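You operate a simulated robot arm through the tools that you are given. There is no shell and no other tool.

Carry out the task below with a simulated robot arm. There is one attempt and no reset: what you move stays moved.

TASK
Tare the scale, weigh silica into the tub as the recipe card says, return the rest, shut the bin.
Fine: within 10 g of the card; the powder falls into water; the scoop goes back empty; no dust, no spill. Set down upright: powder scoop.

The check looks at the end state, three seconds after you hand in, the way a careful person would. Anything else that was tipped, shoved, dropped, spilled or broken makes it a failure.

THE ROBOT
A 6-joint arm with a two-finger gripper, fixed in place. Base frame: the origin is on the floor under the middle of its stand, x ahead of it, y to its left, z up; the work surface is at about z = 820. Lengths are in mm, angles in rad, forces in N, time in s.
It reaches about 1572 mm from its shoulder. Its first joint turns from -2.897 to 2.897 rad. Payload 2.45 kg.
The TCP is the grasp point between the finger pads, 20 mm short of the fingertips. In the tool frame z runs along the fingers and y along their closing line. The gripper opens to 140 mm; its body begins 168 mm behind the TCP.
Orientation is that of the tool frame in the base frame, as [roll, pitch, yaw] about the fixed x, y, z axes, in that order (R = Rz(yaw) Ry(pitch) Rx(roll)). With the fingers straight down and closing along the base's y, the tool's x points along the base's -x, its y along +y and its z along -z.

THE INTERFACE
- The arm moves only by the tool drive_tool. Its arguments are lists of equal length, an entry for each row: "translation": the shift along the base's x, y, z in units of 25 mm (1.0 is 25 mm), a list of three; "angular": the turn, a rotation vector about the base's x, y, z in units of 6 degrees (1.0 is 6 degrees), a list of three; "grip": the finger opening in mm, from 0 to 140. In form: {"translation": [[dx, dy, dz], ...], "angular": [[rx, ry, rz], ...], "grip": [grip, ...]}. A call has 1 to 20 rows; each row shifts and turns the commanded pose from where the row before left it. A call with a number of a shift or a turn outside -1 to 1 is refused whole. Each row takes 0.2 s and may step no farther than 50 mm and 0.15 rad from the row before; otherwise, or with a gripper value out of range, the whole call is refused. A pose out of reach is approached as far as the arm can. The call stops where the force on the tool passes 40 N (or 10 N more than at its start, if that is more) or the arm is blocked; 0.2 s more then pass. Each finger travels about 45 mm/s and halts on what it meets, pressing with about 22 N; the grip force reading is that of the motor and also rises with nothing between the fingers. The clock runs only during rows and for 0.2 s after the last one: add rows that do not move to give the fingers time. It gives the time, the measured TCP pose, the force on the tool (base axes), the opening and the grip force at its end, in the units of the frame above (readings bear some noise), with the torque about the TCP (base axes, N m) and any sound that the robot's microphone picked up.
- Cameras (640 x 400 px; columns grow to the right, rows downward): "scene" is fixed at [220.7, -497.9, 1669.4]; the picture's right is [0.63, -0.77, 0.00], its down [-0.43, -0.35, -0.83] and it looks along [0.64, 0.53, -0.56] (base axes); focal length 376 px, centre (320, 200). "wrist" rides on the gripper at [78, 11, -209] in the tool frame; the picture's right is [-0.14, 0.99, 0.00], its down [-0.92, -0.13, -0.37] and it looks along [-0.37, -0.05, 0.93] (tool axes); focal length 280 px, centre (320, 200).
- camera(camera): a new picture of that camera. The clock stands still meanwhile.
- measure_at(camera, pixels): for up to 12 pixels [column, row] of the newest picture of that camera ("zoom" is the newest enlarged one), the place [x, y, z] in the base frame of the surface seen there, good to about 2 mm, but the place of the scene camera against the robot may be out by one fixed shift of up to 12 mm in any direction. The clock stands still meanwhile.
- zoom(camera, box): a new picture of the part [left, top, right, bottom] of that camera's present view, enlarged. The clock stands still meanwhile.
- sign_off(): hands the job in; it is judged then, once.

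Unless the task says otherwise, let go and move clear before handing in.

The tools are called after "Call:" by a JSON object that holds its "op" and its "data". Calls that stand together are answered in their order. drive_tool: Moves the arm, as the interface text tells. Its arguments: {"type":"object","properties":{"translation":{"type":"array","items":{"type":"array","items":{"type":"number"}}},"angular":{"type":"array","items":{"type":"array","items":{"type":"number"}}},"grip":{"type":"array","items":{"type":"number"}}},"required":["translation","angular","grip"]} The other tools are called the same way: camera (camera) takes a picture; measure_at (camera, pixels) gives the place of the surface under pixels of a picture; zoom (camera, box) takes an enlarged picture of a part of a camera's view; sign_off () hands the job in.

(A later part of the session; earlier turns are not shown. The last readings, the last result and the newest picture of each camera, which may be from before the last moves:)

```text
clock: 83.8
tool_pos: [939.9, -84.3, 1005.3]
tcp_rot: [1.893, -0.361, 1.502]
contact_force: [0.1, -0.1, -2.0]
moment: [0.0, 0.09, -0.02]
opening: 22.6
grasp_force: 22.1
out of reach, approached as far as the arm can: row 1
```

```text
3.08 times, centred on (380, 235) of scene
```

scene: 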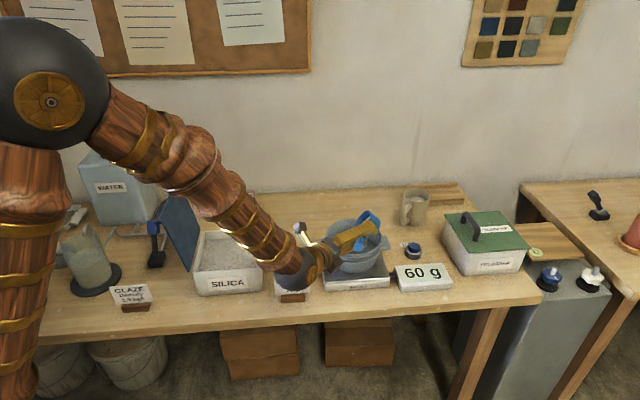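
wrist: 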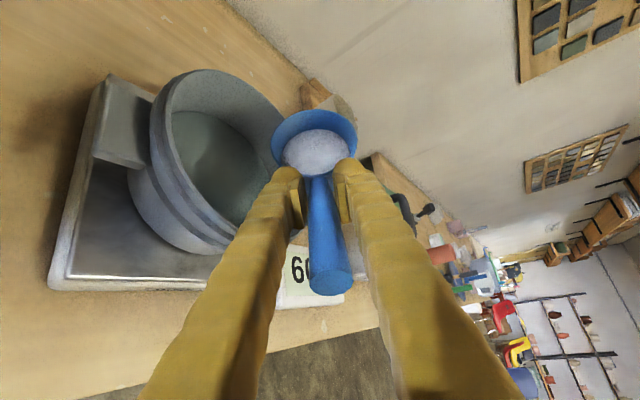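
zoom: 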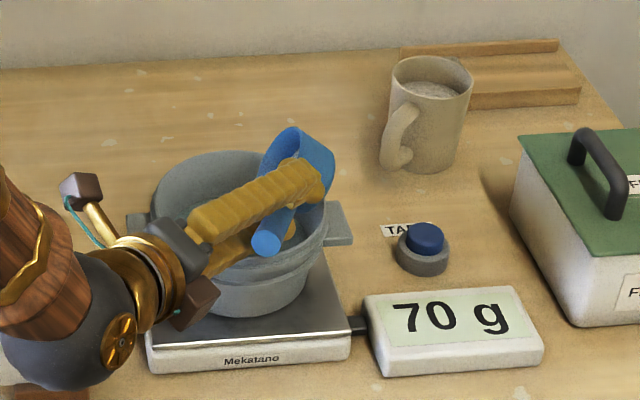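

The display reads 70 g, so the dose is in. I'll roll the scoop back upright smoothly, then lift it clear of the tub.

Call:
{"op": "drive_tool", "data": {"translation": [[0, 0, 0], [0, 0, 0], [0, 0, 0], [0, 0, 0], [-0.05, 0.05, 0.05], [-0.05, 0.05, 0.05], [-0.05, 0.05, 0.1], [-0.05, 0.05, 0.1], [-0.05, 0.05, 0.1], [-0.05, 0.05, 0.1], [-0.05, 0.05, 0.1], [-0.05, 0.05, 0.1], [-0.05, 0.05, 0.1], [-0.05, 0.05, 0.1], [0, 0.05, 0.1], [0, 0.05, 0.1], [0, 0, 0.1], [0, 0, 0.1], [0, 0, 0.1], [0, 0, 0]], "angular": [[0.408, 0.327, 0], [0.408, 0.327, 0], [0.408, 0.327, 0], [0.408, 0.327, 0], [0.408, 0.327, 0], [0.408, 0.327, 0], [0.408, 0.327, 0], [0.408, 0.327, 0], [0.408, 0.327, 0], [0.408, 0.327, 0], [0.408, 0.327, 0], [0.408, 0.327, 0], [0.408, 0.327, 0], [0.408, 0.327, 0], [0.408, 0.327, 0], [0.408, 0.327, 0], [0.408, 0.327, 0], [0.408, 0.327, 0], [0.408, 0.327, 0], [0.408, 0.327, 0]], "grip": [0, 0, 0, 0, 0, 0, 0, 0, 0, 0, 0, 0, 0, 0, 0, 0, 0, 0, 0, 0]}}

Call:
{"op": "zoom", "data": {"camera": "scene", "box": [300, 170, 460, 300]}}

Call:
{"op": "camera", "data": {"camera": "wrist"}}

```text
clock: 88.0
tool_pos: [928.0, -68.6, 1040.1]
tcp_rot: [-3.138, -0.871, 0.673]
contact_force: [-0.4, -1.3, -1.7]
moment: [-0.04, 0.06, 0.01]
opening: 22.8
grasp_force: 21.7
```

```text
3.08 times, centred on (380, 235) of scene
```

zoom: 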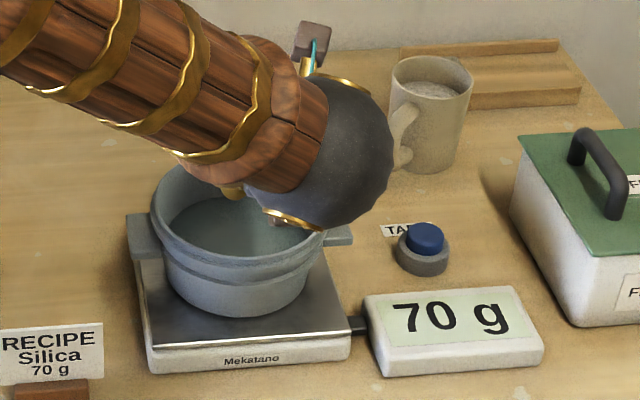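

```text
taken
```

wrist: 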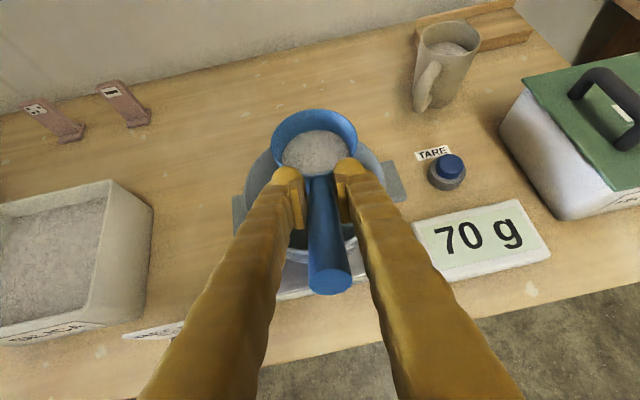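

70 g holds, the scoop is level, and the leftover powder is visible in it at (315,150). I'll carry it level to the silica bin, yawing about +51° on the way so the handle points away from the lid and the wrist stays in a comfortable range.

Call:
{"op": "drive_tool", "data": {"translation": [[-0.12, 0.2, 0], [-0.25, 0.4, 0], [-0.314, 0.482, 0], [-0.314, 0.482, 0], [-0.314, 0.482, 0], [-0.314, 0.482, 0], [-0.314, 0.482, 0], [-0.314, 0.482, 0], [-0.314, 0.482, 0], [-0.314, 0.482, 0], [-0.314, 0.482, 0], [-0.314, 0.482, 0], [-0.314, 0.482, 0], [-0.2, 0.3, 0], [-0.1, 0.15, 0], [0, 0, 0]], "angular": [[0, 0, 0.15], [0, 0, 0.3], [0, 0, 0.33], [0, 0, 0.33], [0, 0, 0.33], [0, 0, 0.33], [0, 0, 0.33], [0, 0, 0.33], [0, 0, 0.33], [0, 0, 0.33], [0, 0, 0.33], [0, 0, 0.33], [0, 0, 0.33], [0, 0, 0.2], [0, 0, 0.1], [0, 0, 0]], "grip": [0, 0, 0, 0, 0, 0, 0, 0, 0, 0, 0, 0, 0, 0, 0, 0]}}

Call:
{"op": "camera", "data": {"camera": "wrist"}}

Call:
{"op": "camera", "data": {"camera": "scene"}}

```text
clock: 91.4
tool_pos: [825.8, 88.5, 1041.3]
tcp_rot: [-3.141, -0.872, 1.135]
contact_force: [-0.4, 1.4, -1.4]
moment: [-0.07, 0.01, -0.03]
opening: 22.9
grasp_force: 22.1
```

```text
taken
```

wrist: 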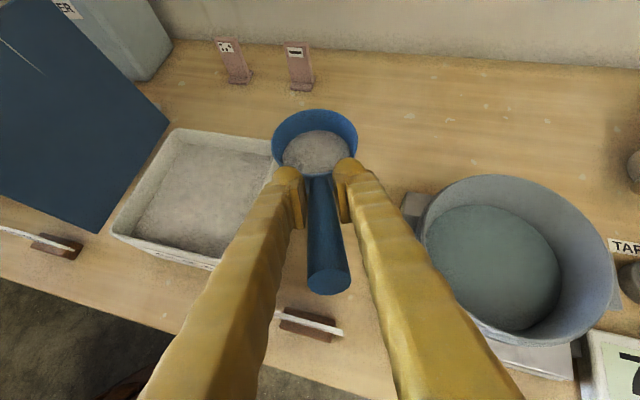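

```text
taken
```

scene: 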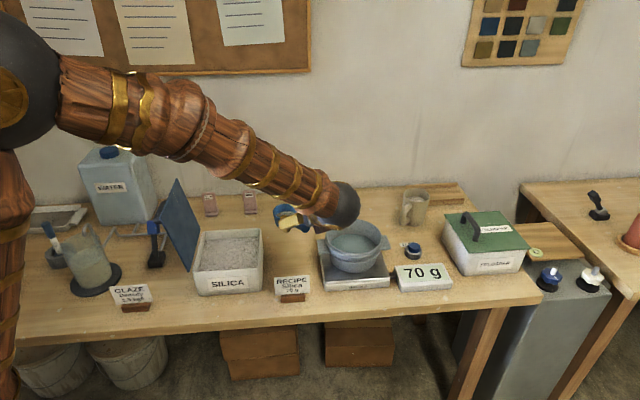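

The scoop stays level, with TCP at (826,88.5) and yaw 65°. I'll continue to above the bin, with yaw 90° and TCP at about (724,245).

Call:
{"op": "drive_tool", "data": {"translation": [[-0.12, 0.2, 0], [-0.25, 0.39, 0], [-0.31, 0.475, 0], [-0.31, 0.475, 0], [-0.31, 0.475, 0], [-0.31, 0.475, 0], [-0.31, 0.475, 0], [-0.31, 0.475, 0], [-0.31, 0.475, 0], [-0.31, 0.475, 0], [-0.31, 0.475, 0], [-0.31, 0.475, 0], [-0.31, 0.475, 0], [-0.19, 0.3, 0], [-0.1, 0.15, 0], [0, 0, 0]], "angular": [[0, 0, 0.15], [0, 0, 0.28], [0, 0, 0.313], [0, 0, 0.313], [0, 0, 0.313], [0, 0, 0.313], [0, 0, 0.313], [0, 0, 0.313], [0, 0, 0.313], [0, 0, 0.313], [0, 0, 0.313], [0, 0, 0.313], [0, 0, 0.313], [0, 0, 0.19], [0, 0, 0.1], [0, 0, 0]], "grip": [0, 0, 0, 0, 0, 0, 0, 0, 0, 0, 0, 0, 0, 0, 0, 0]}}

Call:
{"op": "camera", "data": {"camera": "wrist"}}

Call:
{"op": "camera", "data": {"camera": "scene"}}

```text
clock: 94.8
tool_pos: [722.6, 245.6, 1040.9]
tcp_rot: [3.141, -0.873, 1.569]
contact_force: [-0.2, 0.3, -1.6]
moment: [-0.09, -0.02, -0.05]
opening: 22.7
grasp_force: 22.1
```

```text
taken
```

wrist: 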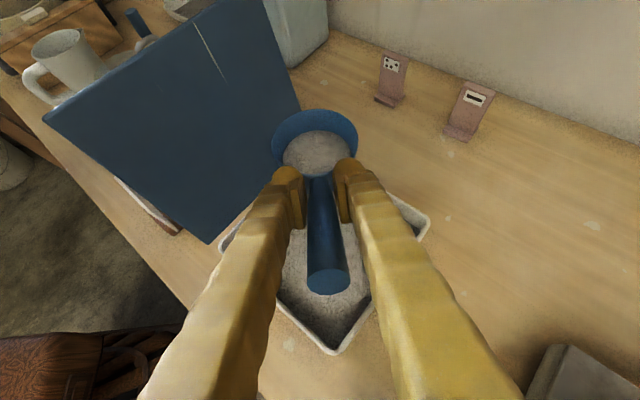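

```text
taken
```

scene: 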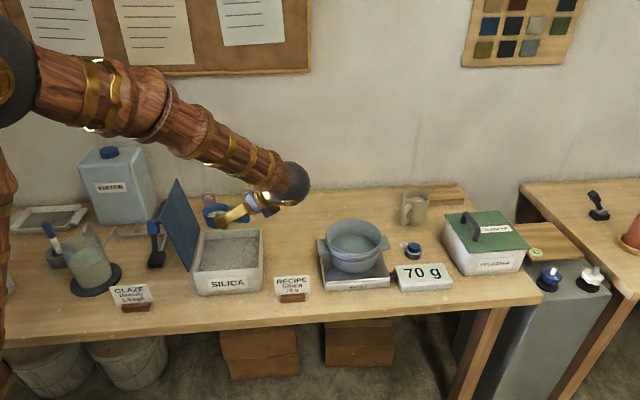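

The scoop is over the bin, and bin corners show at (427,222) and (335,350). I'll measure those and the lid to confirm clearances before pouring.

Call:
{"op": "measure_at", "data": {"camera": "wrist", "pixels": [[427, 222], [335, 352], [224, 245], [340, 320], [390, 240], [210, 240], [300, 105], [270, 10], [315, 155], [276, 140], [356, 140], [316, 112]]}}

Call:
{"op": "zoom", "data": {"camera": "wrist", "box": [200, 80, 450, 370]}}

```text
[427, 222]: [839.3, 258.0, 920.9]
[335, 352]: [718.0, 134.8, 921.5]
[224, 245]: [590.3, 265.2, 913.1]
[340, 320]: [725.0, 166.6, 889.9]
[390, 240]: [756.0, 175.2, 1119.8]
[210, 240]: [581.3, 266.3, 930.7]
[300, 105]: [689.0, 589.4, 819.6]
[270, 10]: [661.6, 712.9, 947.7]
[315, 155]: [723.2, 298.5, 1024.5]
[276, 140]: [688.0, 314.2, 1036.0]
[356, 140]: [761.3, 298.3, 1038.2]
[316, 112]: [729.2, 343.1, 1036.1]
```

```text
1.38 times, centred on (325, 225) of wrist
```

zoom: 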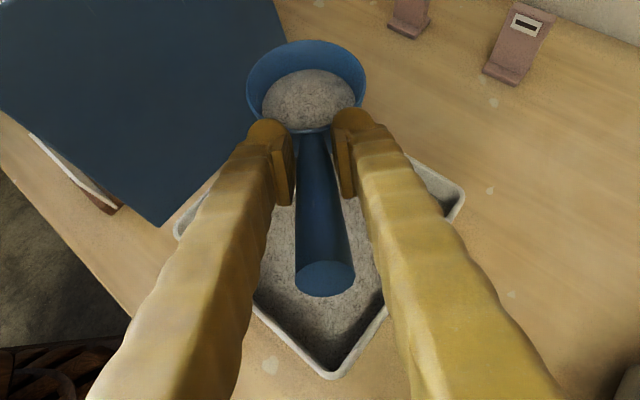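

The bin rim corners are about (718,135), (839,258) and (587,265), with the rim at z≈922 and the centre about (713,262). I'll shift to TCP (733,239) and lower to about z=1008, so the bowl pours near the bin's centre just above the rim.

Call:
{"op": "drive_tool", "data": {"translation": [[0.1, -0.07, -0.1], [0.15, -0.1, -0.2], [0.16, -0.1, -0.3], [0, 0, -0.3], [0, 0, -0.25], [0, 0, -0.15], [0, 0, 0]], "angular": [[0, 0, 0], [0, 0, 0], [0, 0, 0], [0, 0, 0], [0, 0, 0], [0, 0, 0], [0, 0, 0]], "grip": [0, 0, 0, 0, 0, 0, 0]}}

Call:
{"op": "drive_tool", "data": {"translation": [[0, 0, 0], [0, 0, 0], [0, 0, 0], [0, 0, 0], [0, 0, 0], [0, 0, 0], [0, 0, 0], [0, 0, 0], [0, 0, 0], [0, 0, 0], [0, 0, 0], [0, 0, 0], [0, 0, 0], [0, 0, 0], [0, 0, 0], [0, 0, 0], [0, 0, 0], [0, 0, 0], [0, 0, 0], [0, 0, 0]], "angular": [[0, -0.25, 0.21], [0, -0.383, 0.3215], [0, -0.383, 0.3215], [0, -0.383, 0.3215], [0, -0.383, 0.3215], [0, -0.383, 0.3215], [0, -0.383, 0.3215], [0, -0.383, 0.3215], [0, -0.383, 0.3215], [0, -0.383, 0.3215], [0, -0.383, 0.3215], [0, -0.383, 0.3215], [0, -0.383, 0.3215], [0, -0.383, 0.3215], [0, -0.383, 0.3215], [0, -0.383, 0.3215], [0, -0.383, 0.3215], [0, -0.383, 0.3215], [0, -0.383, 0.3215], [0, -0.383, 0.3215]], "grip": [0, 0, 0, 0, 0, 0, 0, 0, 0, 0, 0, 0, 0, 0, 0, 0, 0, 0, 0, 0]}}

Call:
{"op": "camera", "data": {"camera": "wrist"}}

Call:
{"op": "camera", "data": {"camera": "scene"}}

```text
clock: 96.4
tool_pos: [733.3, 239.6, 1007.2]
tcp_rot: [3.141, -0.873, 1.57]
contact_force: [1.4, 0.7, -2.0]
moment: [-0.09, 0.02, 0.0]
opening: 22.5
grasp_force: 21.8
```

```text
clock: 100.6
tool_pos: [733.8, 239.3, 1008.2]
tcp_rot: [2.346, -0.405, 2.774]
contact_force: [0.8, 1.2, -2.2]
moment: [-0.07, -0.04, 0.02]
opening: 22.8
grasp_force: 22.5
```

```text
taken
```

wrist: 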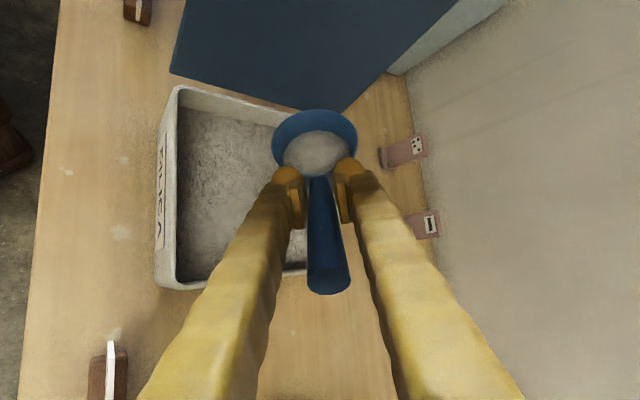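

```text
taken
```

scene: 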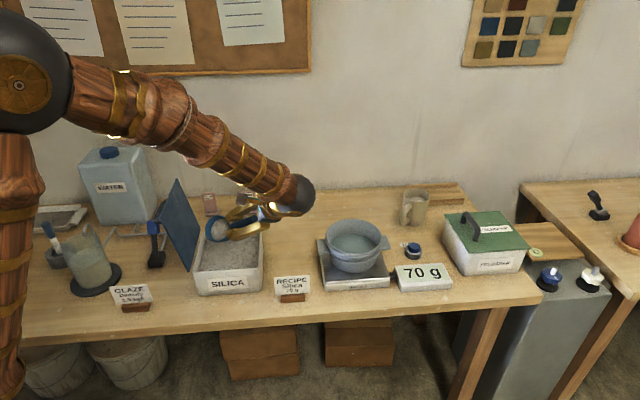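

About 59° of wrist roll so far, with the bowl over the bin's middle and nothing poured yet. I'll keep rolling in a steady motion.

Call:
{"op": "drive_tool", "data": {"translation": [[0, 0, 0], [0, 0, 0], [0, 0, 0], [0, 0, 0], [0, 0, 0], [0, 0, 0], [0, 0, 0], [0, 0, 0], [0, 0, 0], [0, 0, 0], [0, 0, 0], [0, 0, 0], [0, 0, 0], [0, 0, 0], [0, 0, 0]], "angular": [[0, -0.3, 0.252], [0, -0.3, 0.252], [0, -0.3, 0.252], [0, -0.3, 0.252], [0, -0.3, 0.252], [0, -0.3, 0.252], [0, -0.3, 0.252], [0, -0.3, 0.252], [0, -0.3, 0.252], [0, -0.3, 0.252], [0, -0.3, 0.252], [0, -0.3, 0.252], [0, -0.3, 0.252], [0, 0, 0], [0, 0, 0]], "grip": [0, 0, 0, 0, 0, 0, 0, 0, 0, 0, 0, 0, 0, 0, 0]}}

Call:
{"op": "camera", "data": {"camera": "wrist"}}

Call:
{"op": "zoom", "data": {"camera": "scene", "box": [160, 160, 320, 310]}}

```text
clock: 103.8
tool_pos: [733.6, 239.4, 1009.1]
tcp_rot: [2.268, -0.008, 3.135]
contact_force: [0.0, 0.7, -1.8]
moment: [-0.07, 0.04, -0.02]
opening: 22.8
grasp_force: 22.0
```

```text
taken
```

wrist: 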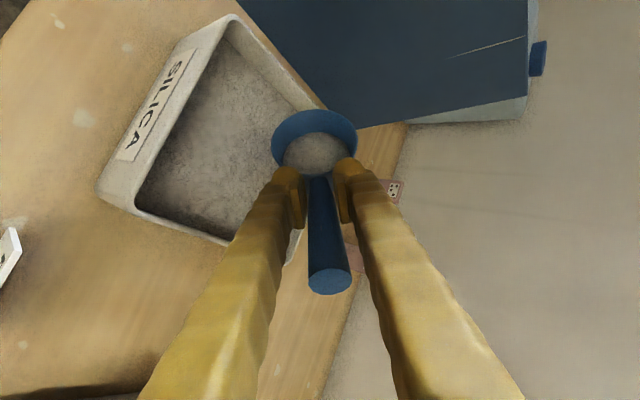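

```text
2.67 times, centred on (240, 235) of scene
```

zoom: 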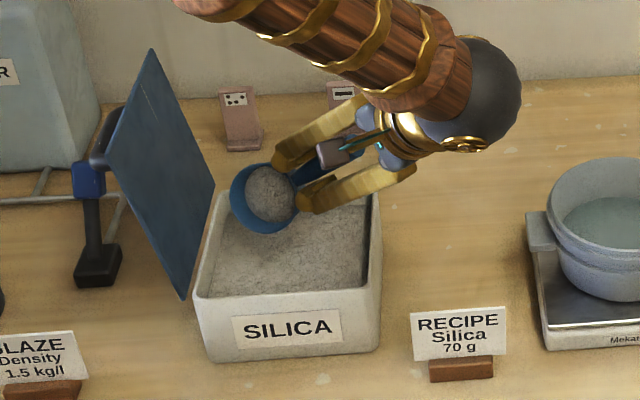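

About 90° of roll now (tilt ~65°), and the scoop opening faces the camera with its powder. I'll continue rolling so it runs out into the bin.

Call:
{"op": "drive_tool", "data": {"translation": [[0, 0, 0], [0, 0, 0], [0, 0, 0], [0, 0, 0], [0, 0, 0], [0, 0, 0], [0, 0, 0], [0, 0, 0], [0, 0, 0], [0, 0, 0], [0, 0, 0], [0, 0, 0], [0, 0, 0], [0, 0, 0], [0, 0, 0], [0, 0, 0], [0, 0, 0], [0, 0, 0]], "angular": [[0, -0.25, 0.21], [0, -0.25, 0.21], [0, -0.25, 0.21], [0, -0.25, 0.21], [0, -0.25, 0.21], [0, -0.25, 0.21], [0, -0.25, 0.21], [0, -0.25, 0.21], [0, -0.25, 0.21], [0, -0.25, 0.21], [0, -0.25, 0.21], [0, -0.25, 0.21], [0, -0.25, 0.21], [0, -0.25, 0.21], [0, -0.25, 0.21], [0, -0.25, 0.21], [0, 0, 0], [0, 0, 0]], "grip": [0, 0, 0, 0, 0, 0, 0, 0, 0, 0, 0, 0, 0, 0, 0, 0, 0, 0]}}

Call:
{"op": "camera", "data": {"camera": "wrist"}}

Call:
{"op": "zoom", "data": {"camera": "scene", "box": [160, 160, 320, 310]}}

```text
clock: 107.6
tool_pos: [733.2, 240.4, 1008.5]
tcp_rot: [2.344, 0.403, -2.775]
contact_force: [0.3, 0.4, -1.2]
moment: [-0.07, -0.01, 0.01]
opening: 22.6
grasp_force: 21.7
```

```text
taken
```

wrist: 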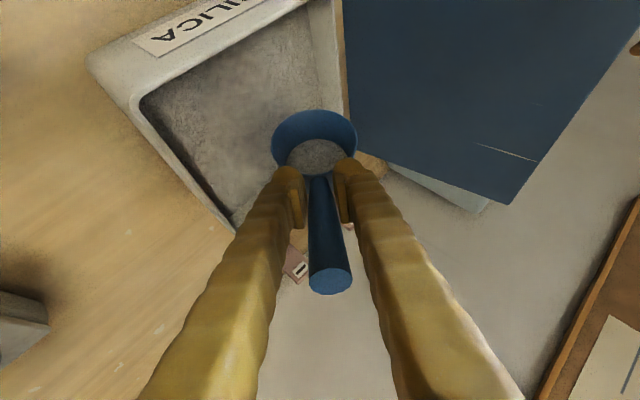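

```text
2.67 times, centred on (240, 235) of scene
```

zoom: 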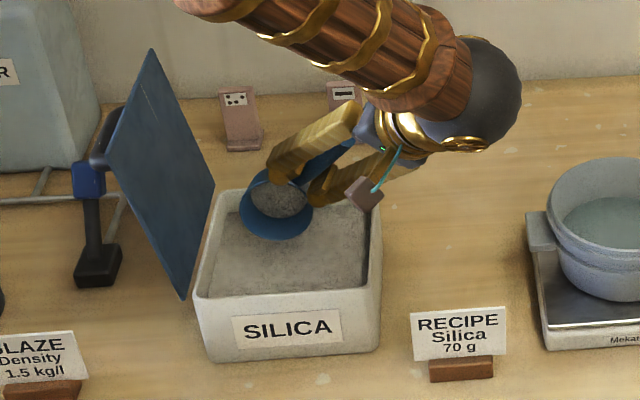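

About 121° of roll (tilt ~84°). The powder level is dropping but some is still inside, so I'll continue toward 170°.

Call:
{"op": "drive_tool", "data": {"translation": [[0, 0, 0], [0, 0, 0], [0, 0, 0], [0, 0, 0], [0, 0, 0], [0, 0, 0], [0, 0, 0], [0, 0, 0], [0, 0, 0], [0, 0, 0], [0, 0, 0], [0, 0, 0], [0, 0, 0], [0, 0, 0], [0, 0, 0], [0, 0, 0], [0, 0, 0], [0, 0, 0], [0, 0, 0], [0, 0, 0]], "angular": [[0, -0.3, 0.252], [0, -0.3, 0.252], [0, -0.3, 0.252], [0, -0.3, 0.252], [0, -0.3, 0.252], [0, -0.3, 0.252], [0, -0.3, 0.252], [0, -0.3, 0.252], [0, -0.3, 0.252], [0, -0.3, 0.252], [0, -0.3, 0.252], [0, -0.3, 0.252], [0, -0.3, 0.252], [0, -0.3, 0.252], [0, -0.3, 0.252], [0, -0.3, 0.252], [0, -0.3, 0.252], [0, -0.3, 0.252], [0, 0, 0], [0, 0, 0]], "grip": [0, 0, 0, 0, 0, 0, 0, 0, 0, 0, 0, 0, 0, 0, 0, 0, 0, 0, 0, 0]}}

Call:
{"op": "camera", "data": {"camera": "wrist"}}

Call:
{"op": "zoom", "data": {"camera": "scene", "box": [160, 160, 320, 310]}}

```text
clock: 111.8
tool_pos: [732.6, 239.2, 1007.9]
tcp_rot: [2.808, 0.824, -2.011]
contact_force: [-0.8, -1.1, -1.6]
moment: [-0.06, -0.01, 0.0]
opening: 22.4
grasp_force: 22.4
```

```text
taken
```

wrist: 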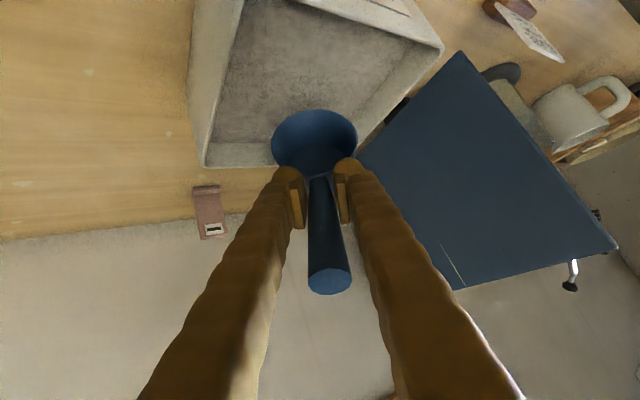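

```text
2.67 times, centred on (240, 235) of scene
```

zoom: 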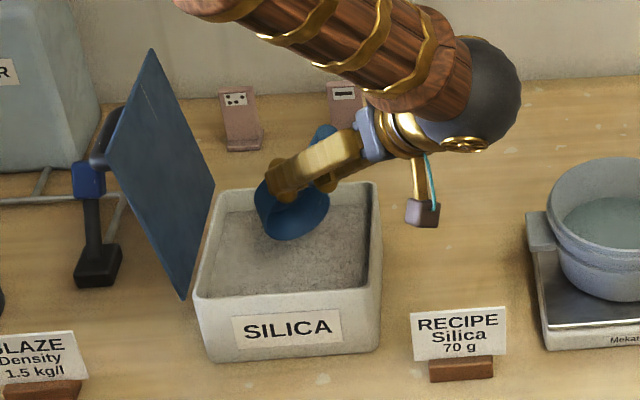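

The bowl interior at (315,140) in the wrist view now looks plain blue. I'll zoom in to confirm it's empty.

Call:
{"op": "zoom", "data": {"camera": "wrist", "box": [260, 95, 370, 185]}}

Call:
{"op": "zoom", "data": {"camera": "scene", "box": [205, 190, 275, 240]}}

```text
4.44 times, centred on (315, 140) of wrist
```

zoom: 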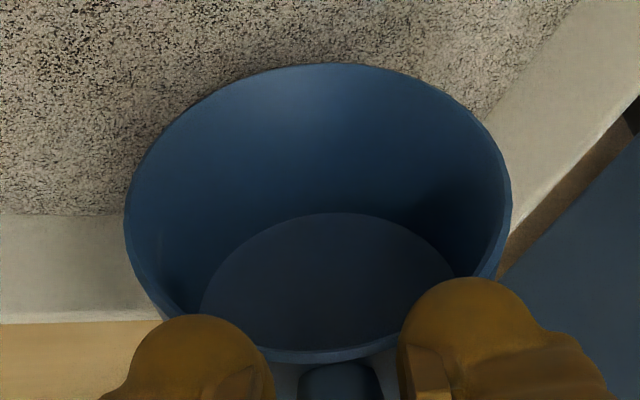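

```text
8.00 times, centred on (240, 215) of scene
```

zoom: 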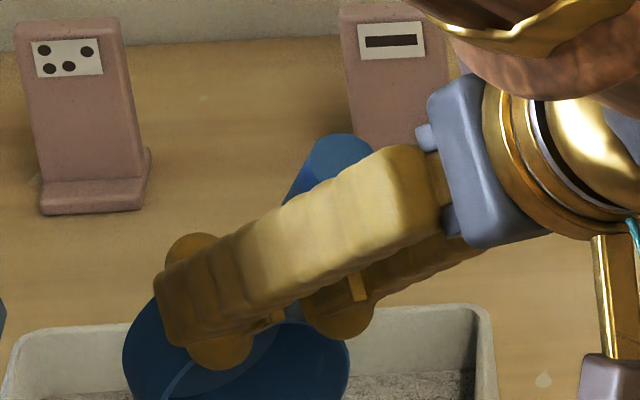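

The scoop interior is clean and empty. I'll roll back upright, with a slight raise, in the reverse direction.

Call:
{"op": "drive_tool", "data": {"translation": [[0, 0, 0], [0, 0, 0], [0, 0, 0.1], [0, 0, 0.1], [0, 0, 0.1], [0, 0, 0.1], [0, 0, 0.1], [0, 0, 0.1], [0, 0, 0.1], [0, 0, 0.1], [0, 0, 0.1], [0, 0, 0.1], [0, 0, 0.1], [0, 0, 0.1]], "angular": [[0, 0.744, -0.6245], [0, 0.744, -0.6245], [0, 0.744, -0.6245], [0, 0.744, -0.6245], [0, 0.744, -0.6245], [0, 0.744, -0.6245], [0, 0.744, -0.6245], [0, 0.744, -0.6245], [0, 0.744, -0.6245], [0, 0.744, -0.6245], [0, 0.744, -0.6245], [0, 0.744, -0.6245], [0, 0.744, -0.6245], [0, 0.744, -0.6245]], "grip": [0, 0, 0, 0, 0, 0, 0, 0, 0, 0, 0, 0, 0, 0]}}

Call:
{"op": "drive_tool", "data": {"translation": [[0, 0, 0], [0, 0, 0], [0, 0, 0], [0, 0, 0], [0, 0, 0], [0, 0, 0], [0, 0, 0], [0, 0, 0], [0, 0, 0], [0, 0, 0], [0, 0, 0], [0, 0, 0], [0, 0, 0], [0, 0, 0], [0, 0, 0]], "angular": [[0, 0.744, -0.6245], [0, 0.744, -0.6245], [0, 0.744, -0.6245], [0, 0.744, -0.6245], [0, 0.744, -0.6245], [0, 0.744, -0.6245], [0, 0.744, -0.6245], [0, 0.744, -0.6245], [0, 0.744, -0.6245], [0, 0.744, -0.6245], [0, 0.744, -0.6245], [0, 0.744, -0.6245], [0, 0.744, -0.6245], [0, 0.744, -0.6245], [0, 0, 0]], "grip": [0, 0, 0, 0, 0, 0, 0, 0, 0, 0, 0, 0, 0, 0, 0]}}

Call:
{"op": "camera", "data": {"camera": "wrist"}}

Call:
{"op": "camera", "data": {"camera": "scene"}}

```text
clock: 114.8
tool_pos: [734.7, 240.4, 1037.6]
tcp_rot: [2.276, -0.112, 3.043]
contact_force: [-0.1, 1.0, -1.5]
moment: [-0.05, -0.03, 0.02]
opening: 22.7
grasp_force: 21.9
```

```text
clock: 118.0
tool_pos: [733.7, 239.1, 1039.1]
tcp_rot: [-3.141, -0.871, 1.567]
contact_force: [-1.0, 0.0, -0.9]
moment: [-0.01, 0.02, 0.01]
opening: 22.8
grasp_force: 22.0
```

```text
taken
```

wrist: 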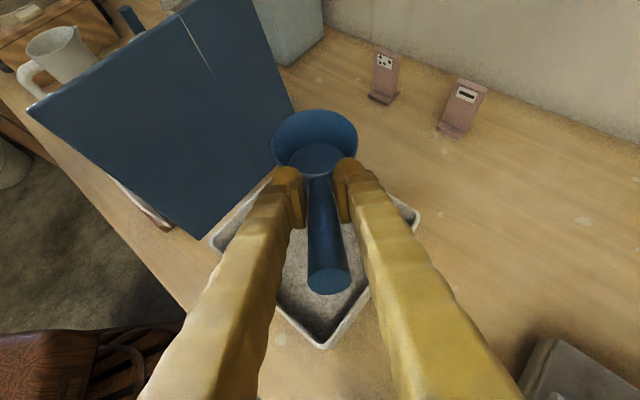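

```text
taken
```

scene: 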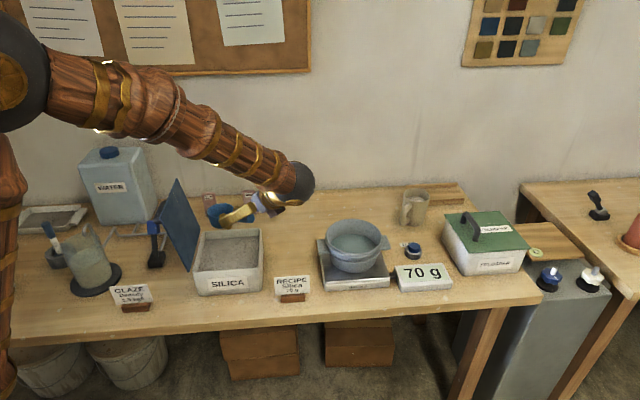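

The scoop is level and empty, and the display still reads 70 g. I'll carry it back to its original spot, yawing to its original heading.

Call:
{"op": "drive_tool", "data": {"translation": [[0.458, -0.13, 0], [0.458, -0.13, 0], [0.458, -0.13, 0], [0.458, -0.13, 0], [0.458, -0.13, 0], [0.458, -0.13, 0], [0.458, -0.13, 0], [0.458, -0.13, 0], [0.458, -0.13, 0], [0.458, -0.13, 0], [0.458, -0.13, 0], [0.458, -0.13, 0], [0.458, -0.13, 0], [0.458, -0.13, 0], [0, 0, 0]], "angular": [[0, 0, -0.608], [0, 0, -0.608], [0, 0, -0.608], [0, 0, -0.608], [0, 0, -0.608], [0, 0, -0.608], [0, 0, -0.608], [0, 0, -0.608], [0, 0, -0.608], [0, 0, -0.608], [0, 0, -0.608], [0, 0, -0.608], [0, 0, -0.608], [0, 0, -0.608], [0, 0, 0]], "grip": [0, 0, 0, 0, 0, 0, 0, 0, 0, 0, 0, 0, 0, 0, 0]}}

Call:
{"op": "drive_tool", "data": {"translation": [[0, 0, -0.3], [0, 0, -0.6], [0, 0, -0.7], [0, 0, -0.7], [0, 0, -0.7], [0, 0, -0.7], [0, 0, -0.7], [0, 0, -0.6], [0, 0, -0.5], [0, 0, -0.4], [0, 0, -0.2], [0, 0, 0]], "angular": [[0, 0, 0], [0, 0, 0], [0, 0, 0], [0, 0, 0], [0, 0, 0], [0, 0, 0], [0, 0, 0], [0, 0, 0], [0, 0, 0], [0, 0, 0], [0, 0, 0], [0, 0, 0]], "grip": [0, 0, 0, 0, 0, 0, 0, 0, 0, 0, 0, 0]}}

Call:
{"op": "camera", "data": {"camera": "wrist"}}

Call:
{"op": "camera", "data": {"camera": "scene"}}

```text
clock: 121.2
tool_pos: [892.9, 194.1, 1039.4]
tcp_rot: [-3.141, -0.872, 0.677]
contact_force: [-0.2, -0.2, 0.6]
moment: [-0.03, 0.0, -0.01]
opening: 22.4
grasp_force: 21.9
```

```text
clock: 123.8
tool_pos: [894.8, 194.7, 885.6]
tcp_rot: [-3.141, -0.872, 0.679]
contact_force: [0.3, 0.4, -0.5]
moment: [-0.05, 0.0, -0.01]
opening: 22.3
grasp_force: 22.1
```

```text
taken
```

wrist: 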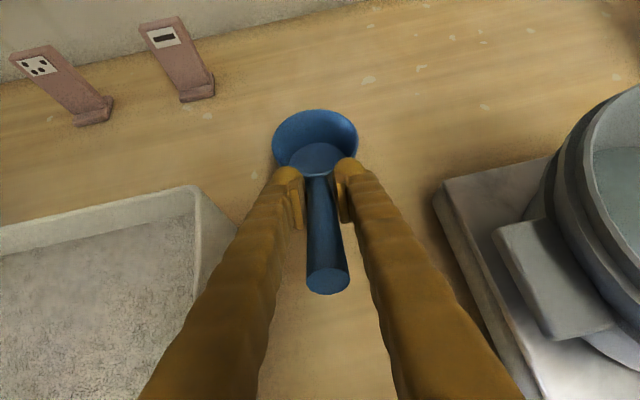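

```text
taken
```

scene: 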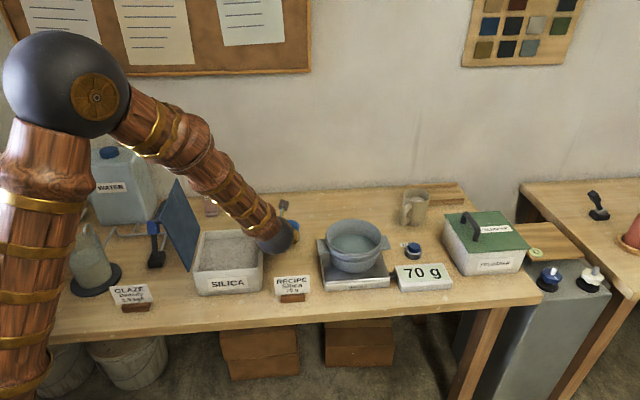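

The scoop is over its home spot, roughly 18 mm above the table. I'll lower it slowly and watch the force for contact.

Call:
{"op": "drive_tool", "data": {"translation": [[0, 0, -0.15], [0, 0, -0.15], [0, 0, -0.12], [0, 0, -0.1], [0, 0, -0.08], [0, 0, 0]], "angular": [[0, 0, 0], [0, 0, 0], [0, 0, 0], [0, 0, 0], [0, 0, 0], [0, 0, 0]], "grip": [0, 0, 0, 0, 0, 0]}}

Call:
{"op": "drive_tool", "data": {"translation": [[0, 0, -0.04], [0, 0, -0.04], [0, 0, 0]], "angular": [[0, 0, 0], [0, 0, 0], [0, 0, 0]], "grip": [0, 0, 0]}}

Call:
{"op": "camera", "data": {"camera": "wrist"}}

```text
clock: 125.2
tool_pos: [894.1, 195.1, 871.6]
tcp_rot: [-3.142, -0.871, 0.679]
contact_force: [0.2, 0.1, -0.4]
moment: [-0.02, 0.07, -0.03]
opening: 22.6
grasp_force: 22.1
```

```text
clock: 126.0
tool_pos: [894.9, 193.6, 870.7]
tcp_rot: [-3.141, -0.871, 0.68]
contact_force: [-0.9, 0.4, 5.3]
moment: [0.25, -0.42, 0.07]
opening: 22.5
grasp_force: 21.7
```

```text
taken
```

wrist: 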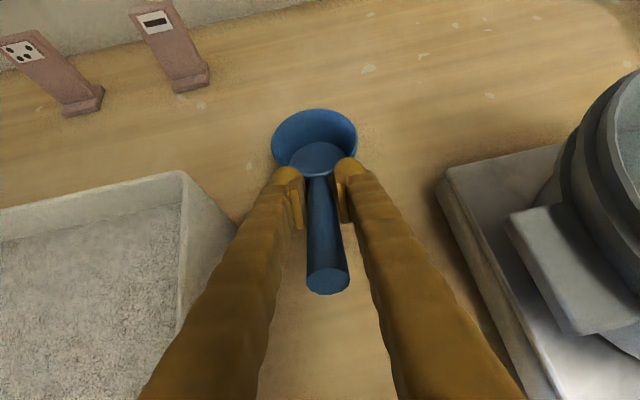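

Contact is felt at +5.3 N, so the scoop rests on the table at its spot. I'll open the fingers gradually to let it settle.

Call:
{"op": "drive_tool", "data": {"translation": [[0, 0, 0], [0, 0, 0], [0, 0, 0], [0, 0, 0], [0, 0, 0], [0, 0, 0], [0, 0, 0], [0, 0, 0], [0, 0, 0], [0, 0, 0]], "angular": [[0, 0, 0], [0, 0, 0], [0, 0, 0], [0, 0, 0], [0, 0, 0], [0, 0, 0], [0, 0, 0], [0, 0, 0], [0, 0, 0], [0, 0, 0]], "grip": [21, 22.5, 24, 26, 29, 33, 38, 44, 50, 50]}}

Call:
{"op": "camera", "data": {"camera": "wrist"}}

```text
clock: 128.2
tool_pos: [894.3, 193.4, 869.1]
tcp_rot: [3.14, -0.871, 0.679]
contact_force: [-0.3, -1.3, -0.5]
moment: [-0.02, 0.02, -0.01]
opening: 50.0
grasp_force: 0.0
```

```text
taken
```

wrist: 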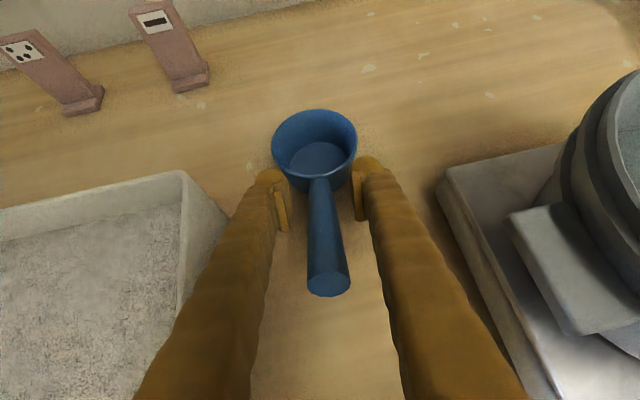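

The scoop stands upright and empty at its place. I'll back straight out along the handle and up.

Call:
{"op": "drive_tool", "data": {"translation": [[-0.3, -0.24, 0.31], [-0.45, -0.356, 0.467], [-0.45, -0.356, 0.467], [-0.45, -0.356, 0.467], [-0.45, -0.356, 0.467], [-0.45, -0.356, 0.467], [-0.45, -0.356, 0.467], [0, 0, 0.9], [0, 0, 0.9], [0, 0, 0.9], [0, 0, 0.9], [0, 0, 0.9], [0, 0, 0.9], [0, 0, 0.9], [0, 0, 0.9], [0, 0, 0]], "angular": [[0, 0, 0], [0, 0, 0], [0, 0, 0], [0, 0, 0], [0, 0, 0], [0, 0, 0], [0, 0, 0], [0, 0, 0], [0, 0, 0], [0, 0, 0], [0, 0, 0], [0, 0, 0], [0, 0, 0], [0, 0, 0], [0, 0, 0], [0, 0, 0]], "grip": [50, 50, 50, 50, 50, 50, 50, 50, 50, 50, 50, 50, 50, 50, 50, 50]}}

Call:
{"op": "camera", "data": {"camera": "wrist"}}

Call:
{"op": "camera", "data": {"camera": "scene"}}

```text
clock: 131.6
tool_pos: [819.8, 133.6, 1125.8]
tcp_rot: [3.141, -0.871, 0.679]
contact_force: [-0.1, -0.3, 1.1]
moment: [-0.01, 0.02, 0.0]
opening: 50.2
grasp_force: 0.0
```

```text
taken
```

wrist: 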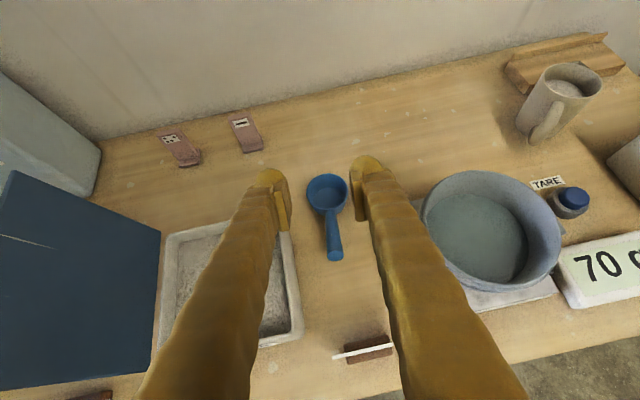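

```text
taken
```

scene: 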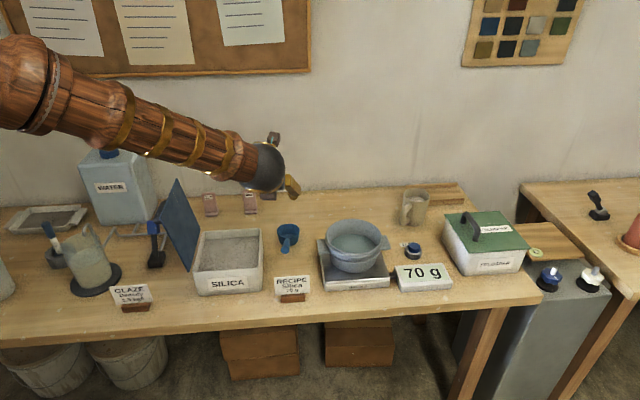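

The scoop stands empty at its home, the tub reads 70 g, and only the lid remains. I'll measure the objects around and behind the lid before planning the closing motion.

Call:
{"op": "measure_at", "data": {"camera": "scene", "pixels": [[108, 152], [82, 168], [150, 172], [125, 215], [70, 228], [100, 232], [90, 265], [48, 228], [55, 258], [152, 226], [158, 250], [152, 213]]}}

Call:
{"op": "zoom", "data": {"camera": "scene", "box": [30, 130, 270, 310]}}

```text
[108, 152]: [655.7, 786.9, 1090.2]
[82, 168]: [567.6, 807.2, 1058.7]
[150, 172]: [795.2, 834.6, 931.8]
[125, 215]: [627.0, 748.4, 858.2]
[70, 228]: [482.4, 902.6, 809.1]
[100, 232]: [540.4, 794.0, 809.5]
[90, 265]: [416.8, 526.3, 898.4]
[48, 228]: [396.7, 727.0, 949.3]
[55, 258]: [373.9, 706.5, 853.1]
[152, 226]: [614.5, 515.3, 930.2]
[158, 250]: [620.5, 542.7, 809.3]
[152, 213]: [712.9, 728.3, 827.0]
```

```text
2.22 times, centred on (150, 220) of scene
```

zoom: 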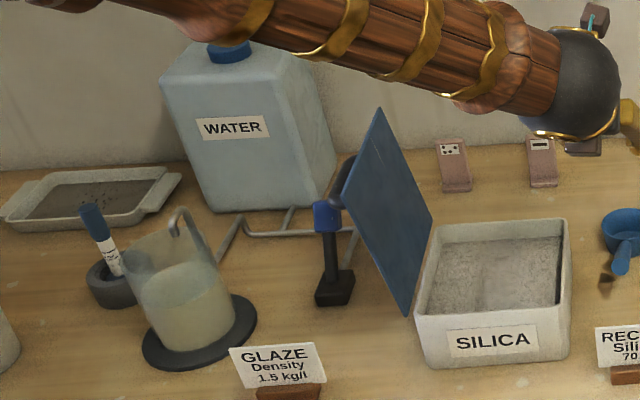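

Nearby heights: the pitcher and brush sit behind the lid, and the jug top is at about z=1100. I'll turn the tool back to pointing down, raise it, and yaw round while moving above the back of the lid to look at its handle.

Call:
{"op": "drive_tool", "data": {"translation": [[0, 0, 0.6], [0, 0, 0.6], [0, 0, 0.6], [0, 0, 0.6], [0, 0, 0.6], [0, 0, 0.6], [0, 0, 0.6], [0, 0, 0.6], [0, 0, 0.6], [0, 0, 0], [0, 0, 0], [0, 0, 0], [0, 0, 0], [0, 0, 0], [0, 0, 0], [0, 0, 0], [0, 0, 0], [0, 0, 0], [0, 0, 0], [0, 0, 0]], "angular": [[-0.579, 0.722, 0], [-0.579, 0.722, 0], [-0.579, 0.722, 0], [-0.579, 0.722, 0], [-0.579, 0.722, 0], [-0.579, 0.722, 0], [-0.579, 0.722, 0], [-0.579, 0.722, 0], [-0.579, 0.722, 0], [0, 0, 1], [0, 0, 1], [0, 0, 1], [0, 0, 1], [0, 0, 1], [0, 0, 1], [0, 0, 1], [0, 0, 1], [0, 0, 1], [0, 0, 1], [0, 0, 1]], "grip": [50, 50, 50, 50, 50, 50, 50, 50, 50, 50, 50, 50, 50, 50, 50, 50, 50, 50, 50, 50]}}

Call:
{"op": "drive_tool", "data": {"translation": [[-0.526, 0.418, 0], [-0.526, 0.418, 0], [-0.526, 0.418, 0], [-0.526, 0.418, 0], [-0.526, 0.418, 0], [-0.526, 0.418, 0], [-0.526, 0.418, 0], [-0.526, 0.418, 0], [-0.526, 0.418, 0], [-0.526, 0.418, 0], [-0.526, 0.418, 0], [-0.526, 0.418, 0], [-0.526, 0.418, 0], [-0.526, 0.418, 0], [-0.526, 0.418, 0], [-0.526, 0.418, 0], [-0.526, 0.418, 0], [-0.526, 0.418, 0], [-0.526, 0.418, 0], [-0.526, 0.418, 0]], "angular": [[0, 0, 1], [0, 0, 1], [0, 0, 1], [0, 0, 1], [0, 0, 1], [0, 0, 1], [0, 0, 1], [0, 0, 1], [0, 0, 1], [0, 0, 1], [0, 0, 1], [0, 0, 1], [0, 0, 1], [0, 0, 1], [0, 0, 1], [0, 0, 1], [0, 0, 1], [0, 0, 1], [0, 0, 1], [0, 0, 1]], "grip": [50, 50, 50, 50, 50, 50, 50, 50, 50, 50, 50, 50, 50, 50, 50, 50, 50, 50, 50, 50]}}

Call:
{"op": "camera", "data": {"camera": "wrist"}}

Call:
{"op": "camera", "data": {"camera": "scene"}}

```text
clock: 135.8
tool_pos: [820.6, 133.7, 1261.8]
tcp_rot: [-3.141, 0.001, 1.832]
contact_force: [0.5, -0.4, 0.1]
moment: [0.0, 0.03, 0.0]
opening: 49.7
grasp_force: 0.2
```

```text
clock: 140.0
tool_pos: [554.5, 342.1, 1263.7]
tcp_rot: [-3.139, 0.002, -2.357]
contact_force: [-0.4, -0.6, -0.1]
moment: [-0.01, 0.0, 0.01]
opening: 49.9
grasp_force: 0.1
```

```text
taken
```

wrist: 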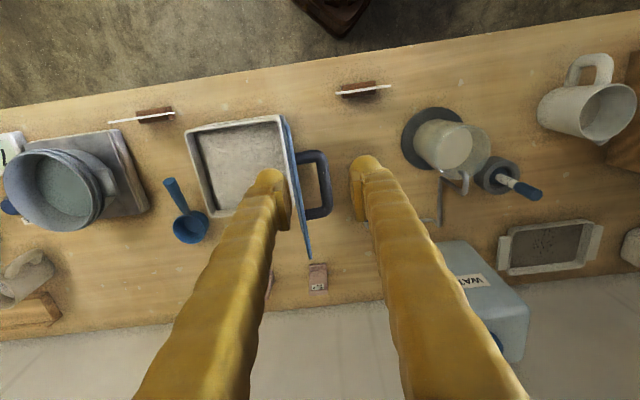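

```text
taken
```

scene: 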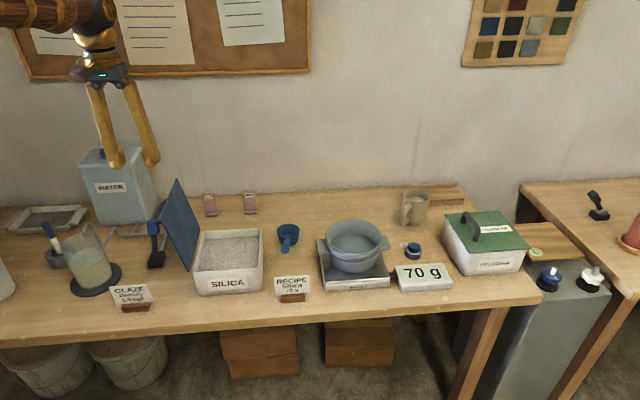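

The lid is seen edge-on at (295,185), with its dark D-handle at (315,185). I'll zoom in and measure.

Call:
{"op": "zoom", "data": {"camera": "wrist", "box": [260, 100, 380, 270]}}

Call:
{"op": "measure_at", "data": {"camera": "wrist", "pixels": [[283, 118], [290, 150], [297, 190], [304, 225], [309, 256], [300, 157], [315, 154], [325, 158], [326, 170], [327, 185], [327, 205], [315, 213]]}}

Call:
{"op": "measure_at", "data": {"camera": "wrist", "pixels": [[302, 213], [330, 185], [322, 185], [311, 185], [450, 145], [480, 150], [505, 180], [465, 180], [490, 260], [285, 150], [288, 135], [280, 200]]}}

```text
2.35 times, centred on (320, 185) of wrist
```

zoom: 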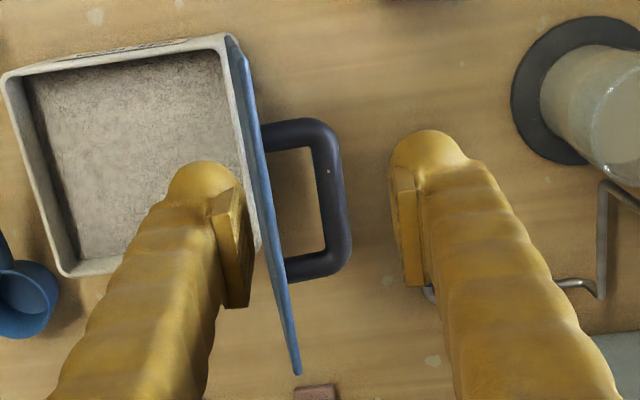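

```text
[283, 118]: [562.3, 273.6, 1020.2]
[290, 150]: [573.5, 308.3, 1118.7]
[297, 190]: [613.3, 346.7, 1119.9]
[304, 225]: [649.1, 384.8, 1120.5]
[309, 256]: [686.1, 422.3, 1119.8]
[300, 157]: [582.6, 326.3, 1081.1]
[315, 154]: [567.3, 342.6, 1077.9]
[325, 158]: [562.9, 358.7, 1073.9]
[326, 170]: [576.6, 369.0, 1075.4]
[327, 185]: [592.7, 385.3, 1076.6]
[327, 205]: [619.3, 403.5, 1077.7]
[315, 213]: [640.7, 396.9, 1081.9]
```

```text
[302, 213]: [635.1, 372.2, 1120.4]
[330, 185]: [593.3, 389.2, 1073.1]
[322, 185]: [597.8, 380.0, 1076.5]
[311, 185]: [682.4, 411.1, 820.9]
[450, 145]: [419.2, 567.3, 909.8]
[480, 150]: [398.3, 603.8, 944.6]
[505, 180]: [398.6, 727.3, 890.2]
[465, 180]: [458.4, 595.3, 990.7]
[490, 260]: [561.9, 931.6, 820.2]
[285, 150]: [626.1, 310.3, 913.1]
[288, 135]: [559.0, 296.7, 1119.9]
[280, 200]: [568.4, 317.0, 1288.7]
```

The handle bar's centre is near (595,386,1068): about 49 mm out from the lid and 154 mm from the hinge, with a roughly 40 mm gap behind it. I'll cage this bar between the fingers from outside and swing it around the hinge. First I'll tilt the tool to point toward the lid while staying high and moving outward.

Call:
{"op": "drive_tool", "data": {"translation": [[-0.1, 0.378, -0.2], [-0.1, 0.378, -0.2], [-0.1, 0.378, -0.2], [-0.1, 0.378, -0.2], [-0.1, 0.378, -0.2], [-0.1, 0.378, -0.2], [-0.1, 0.378, -0.2], [-0.1, 0.378, -0.2], [-0.1, 0.378, -0.2], [-0.1, 0.378, -0.2], [-0.1, 0.378, -0.2], [-0.1, 0.378, -0.2], [0, 0, 0]], "angular": [[-0.7, -0.7, 0], [-0.7, -0.7, 0], [-0.7, -0.7, 0], [-0.7, -0.7, 0], [-0.7, -0.7, 0], [-0.7, -0.7, 0], [-0.7, -0.7, 0], [-0.7, -0.7, 0], [-0.7, -0.7, 0], [-0.7, -0.7, 0], [-0.7, -0.7, 0], [-0.7, -0.7, 0], [0, 0, 0]], "grip": [45, 40, 35, 34, 34, 34, 34, 34, 34, 34, 34, 34, 34]}}

Call:
{"op": "camera", "data": {"camera": "wrist"}}

Call:
{"op": "camera", "data": {"camera": "scene"}}

```text
clock: 142.8
tool_pos: [525.0, 455.9, 1203.2]
tcp_rot: [-1.895, 0.003, -2.356]
contact_force: [0.6, -0.4, 0.3]
moment: [-0.01, -0.01, 0.01]
opening: 34.0
grasp_force: 0.1
```

```text
taken
```

wrist: 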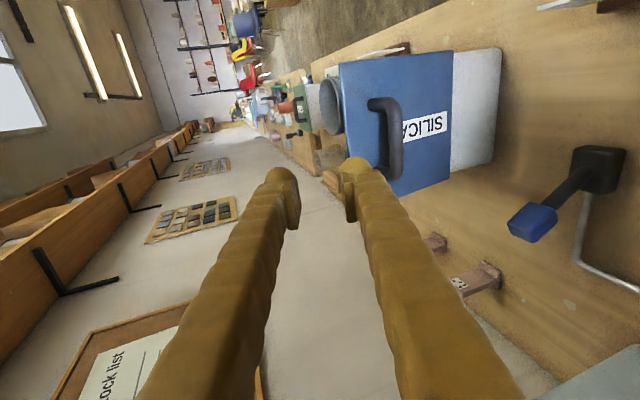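

```text
taken
```

scene: 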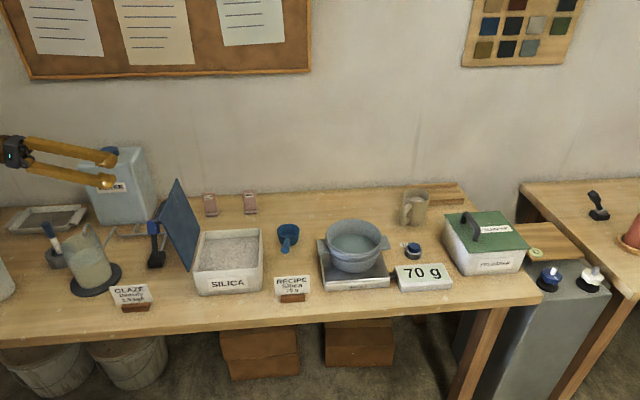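

The wrist view shows the lid's outer face with the handle bar at (395,135); image right is world down. I'll measure the bar precisely from here.

Call:
{"op": "zoom", "data": {"camera": "wrist", "box": [330, 40, 510, 200]}}

Call:
{"op": "measure_at", "data": {"camera": "wrist", "pixels": [[395, 110], [396, 125], [397, 140], [398, 155], [390, 140], [403, 140], [378, 105], [370, 103], [385, 172], [398, 168], [420, 140], [345, 100]]}}

Call:
{"op": "measure_at", "data": {"camera": "wrist", "pixels": [[343, 70], [450, 55], [449, 185], [400, 195], [360, 150], [540, 220], [590, 170], [475, 100], [495, 60], [490, 160], [440, 100], [345, 80]]}}

```text
2.50 times, centred on (420, 120) of wrist
```

zoom: 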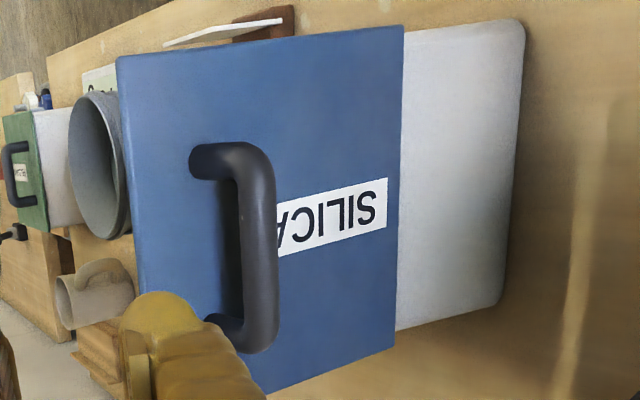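

```text
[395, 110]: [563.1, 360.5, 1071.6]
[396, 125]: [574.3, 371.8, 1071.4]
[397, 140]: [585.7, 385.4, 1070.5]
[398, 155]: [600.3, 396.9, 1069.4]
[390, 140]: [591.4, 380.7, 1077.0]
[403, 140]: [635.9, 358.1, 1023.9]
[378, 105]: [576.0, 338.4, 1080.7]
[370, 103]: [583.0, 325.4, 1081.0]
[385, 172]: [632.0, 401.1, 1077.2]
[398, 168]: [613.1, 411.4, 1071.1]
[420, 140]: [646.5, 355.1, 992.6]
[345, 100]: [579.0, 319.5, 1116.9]
```

```text
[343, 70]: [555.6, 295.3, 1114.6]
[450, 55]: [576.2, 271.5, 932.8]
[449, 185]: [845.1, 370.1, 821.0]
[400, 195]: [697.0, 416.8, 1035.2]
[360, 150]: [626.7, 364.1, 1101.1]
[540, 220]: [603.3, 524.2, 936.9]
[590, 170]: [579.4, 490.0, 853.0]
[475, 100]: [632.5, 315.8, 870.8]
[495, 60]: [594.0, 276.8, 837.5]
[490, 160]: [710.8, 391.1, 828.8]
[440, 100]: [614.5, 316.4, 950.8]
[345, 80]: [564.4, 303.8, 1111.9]
```

The bar centre works out to about x,y=(594,382), z≈1068.5, diameter about 17 mm, with the lid face about 38 mm behind it. I'll lower to the insertion line and set a 30 mm opening.

Call:
{"op": "drive_tool", "data": {"translation": [[-0.011, -0.03, -0.81], [-0.011, -0.03, -0.81], [-0.011, -0.03, -0.81], [-0.011, -0.03, -0.81], [-0.011, -0.03, -0.81], [0, 0, 0]], "angular": [[0, 0, 0], [0, 0, 0], [0, 0, 0], [0, 0, 0], [0, 0, 0], [0, 0, 0]], "grip": [32, 30, 30, 30, 30, 30]}}

Call:
{"op": "camera", "data": {"camera": "wrist"}}

Call:
{"op": "camera", "data": {"camera": "scene"}}

```text
clock: 144.2
tool_pos: [525.0, 452.4, 1102.3]
tcp_rot: [-1.896, 0.003, -2.356]
contact_force: [-0.1, -0.7, -0.2]
moment: [0.01, 0.02, -0.02]
opening: 30.0
grasp_force: 0.0
```

```text
taken
```

wrist: 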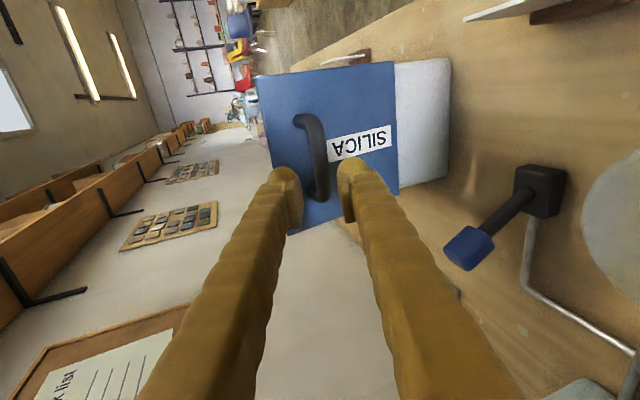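

```text
taken
```

scene: 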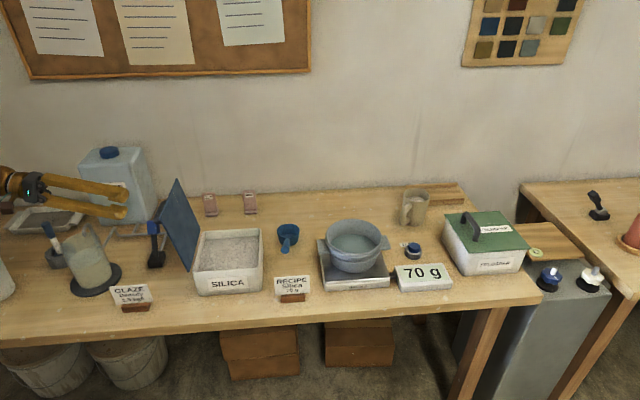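

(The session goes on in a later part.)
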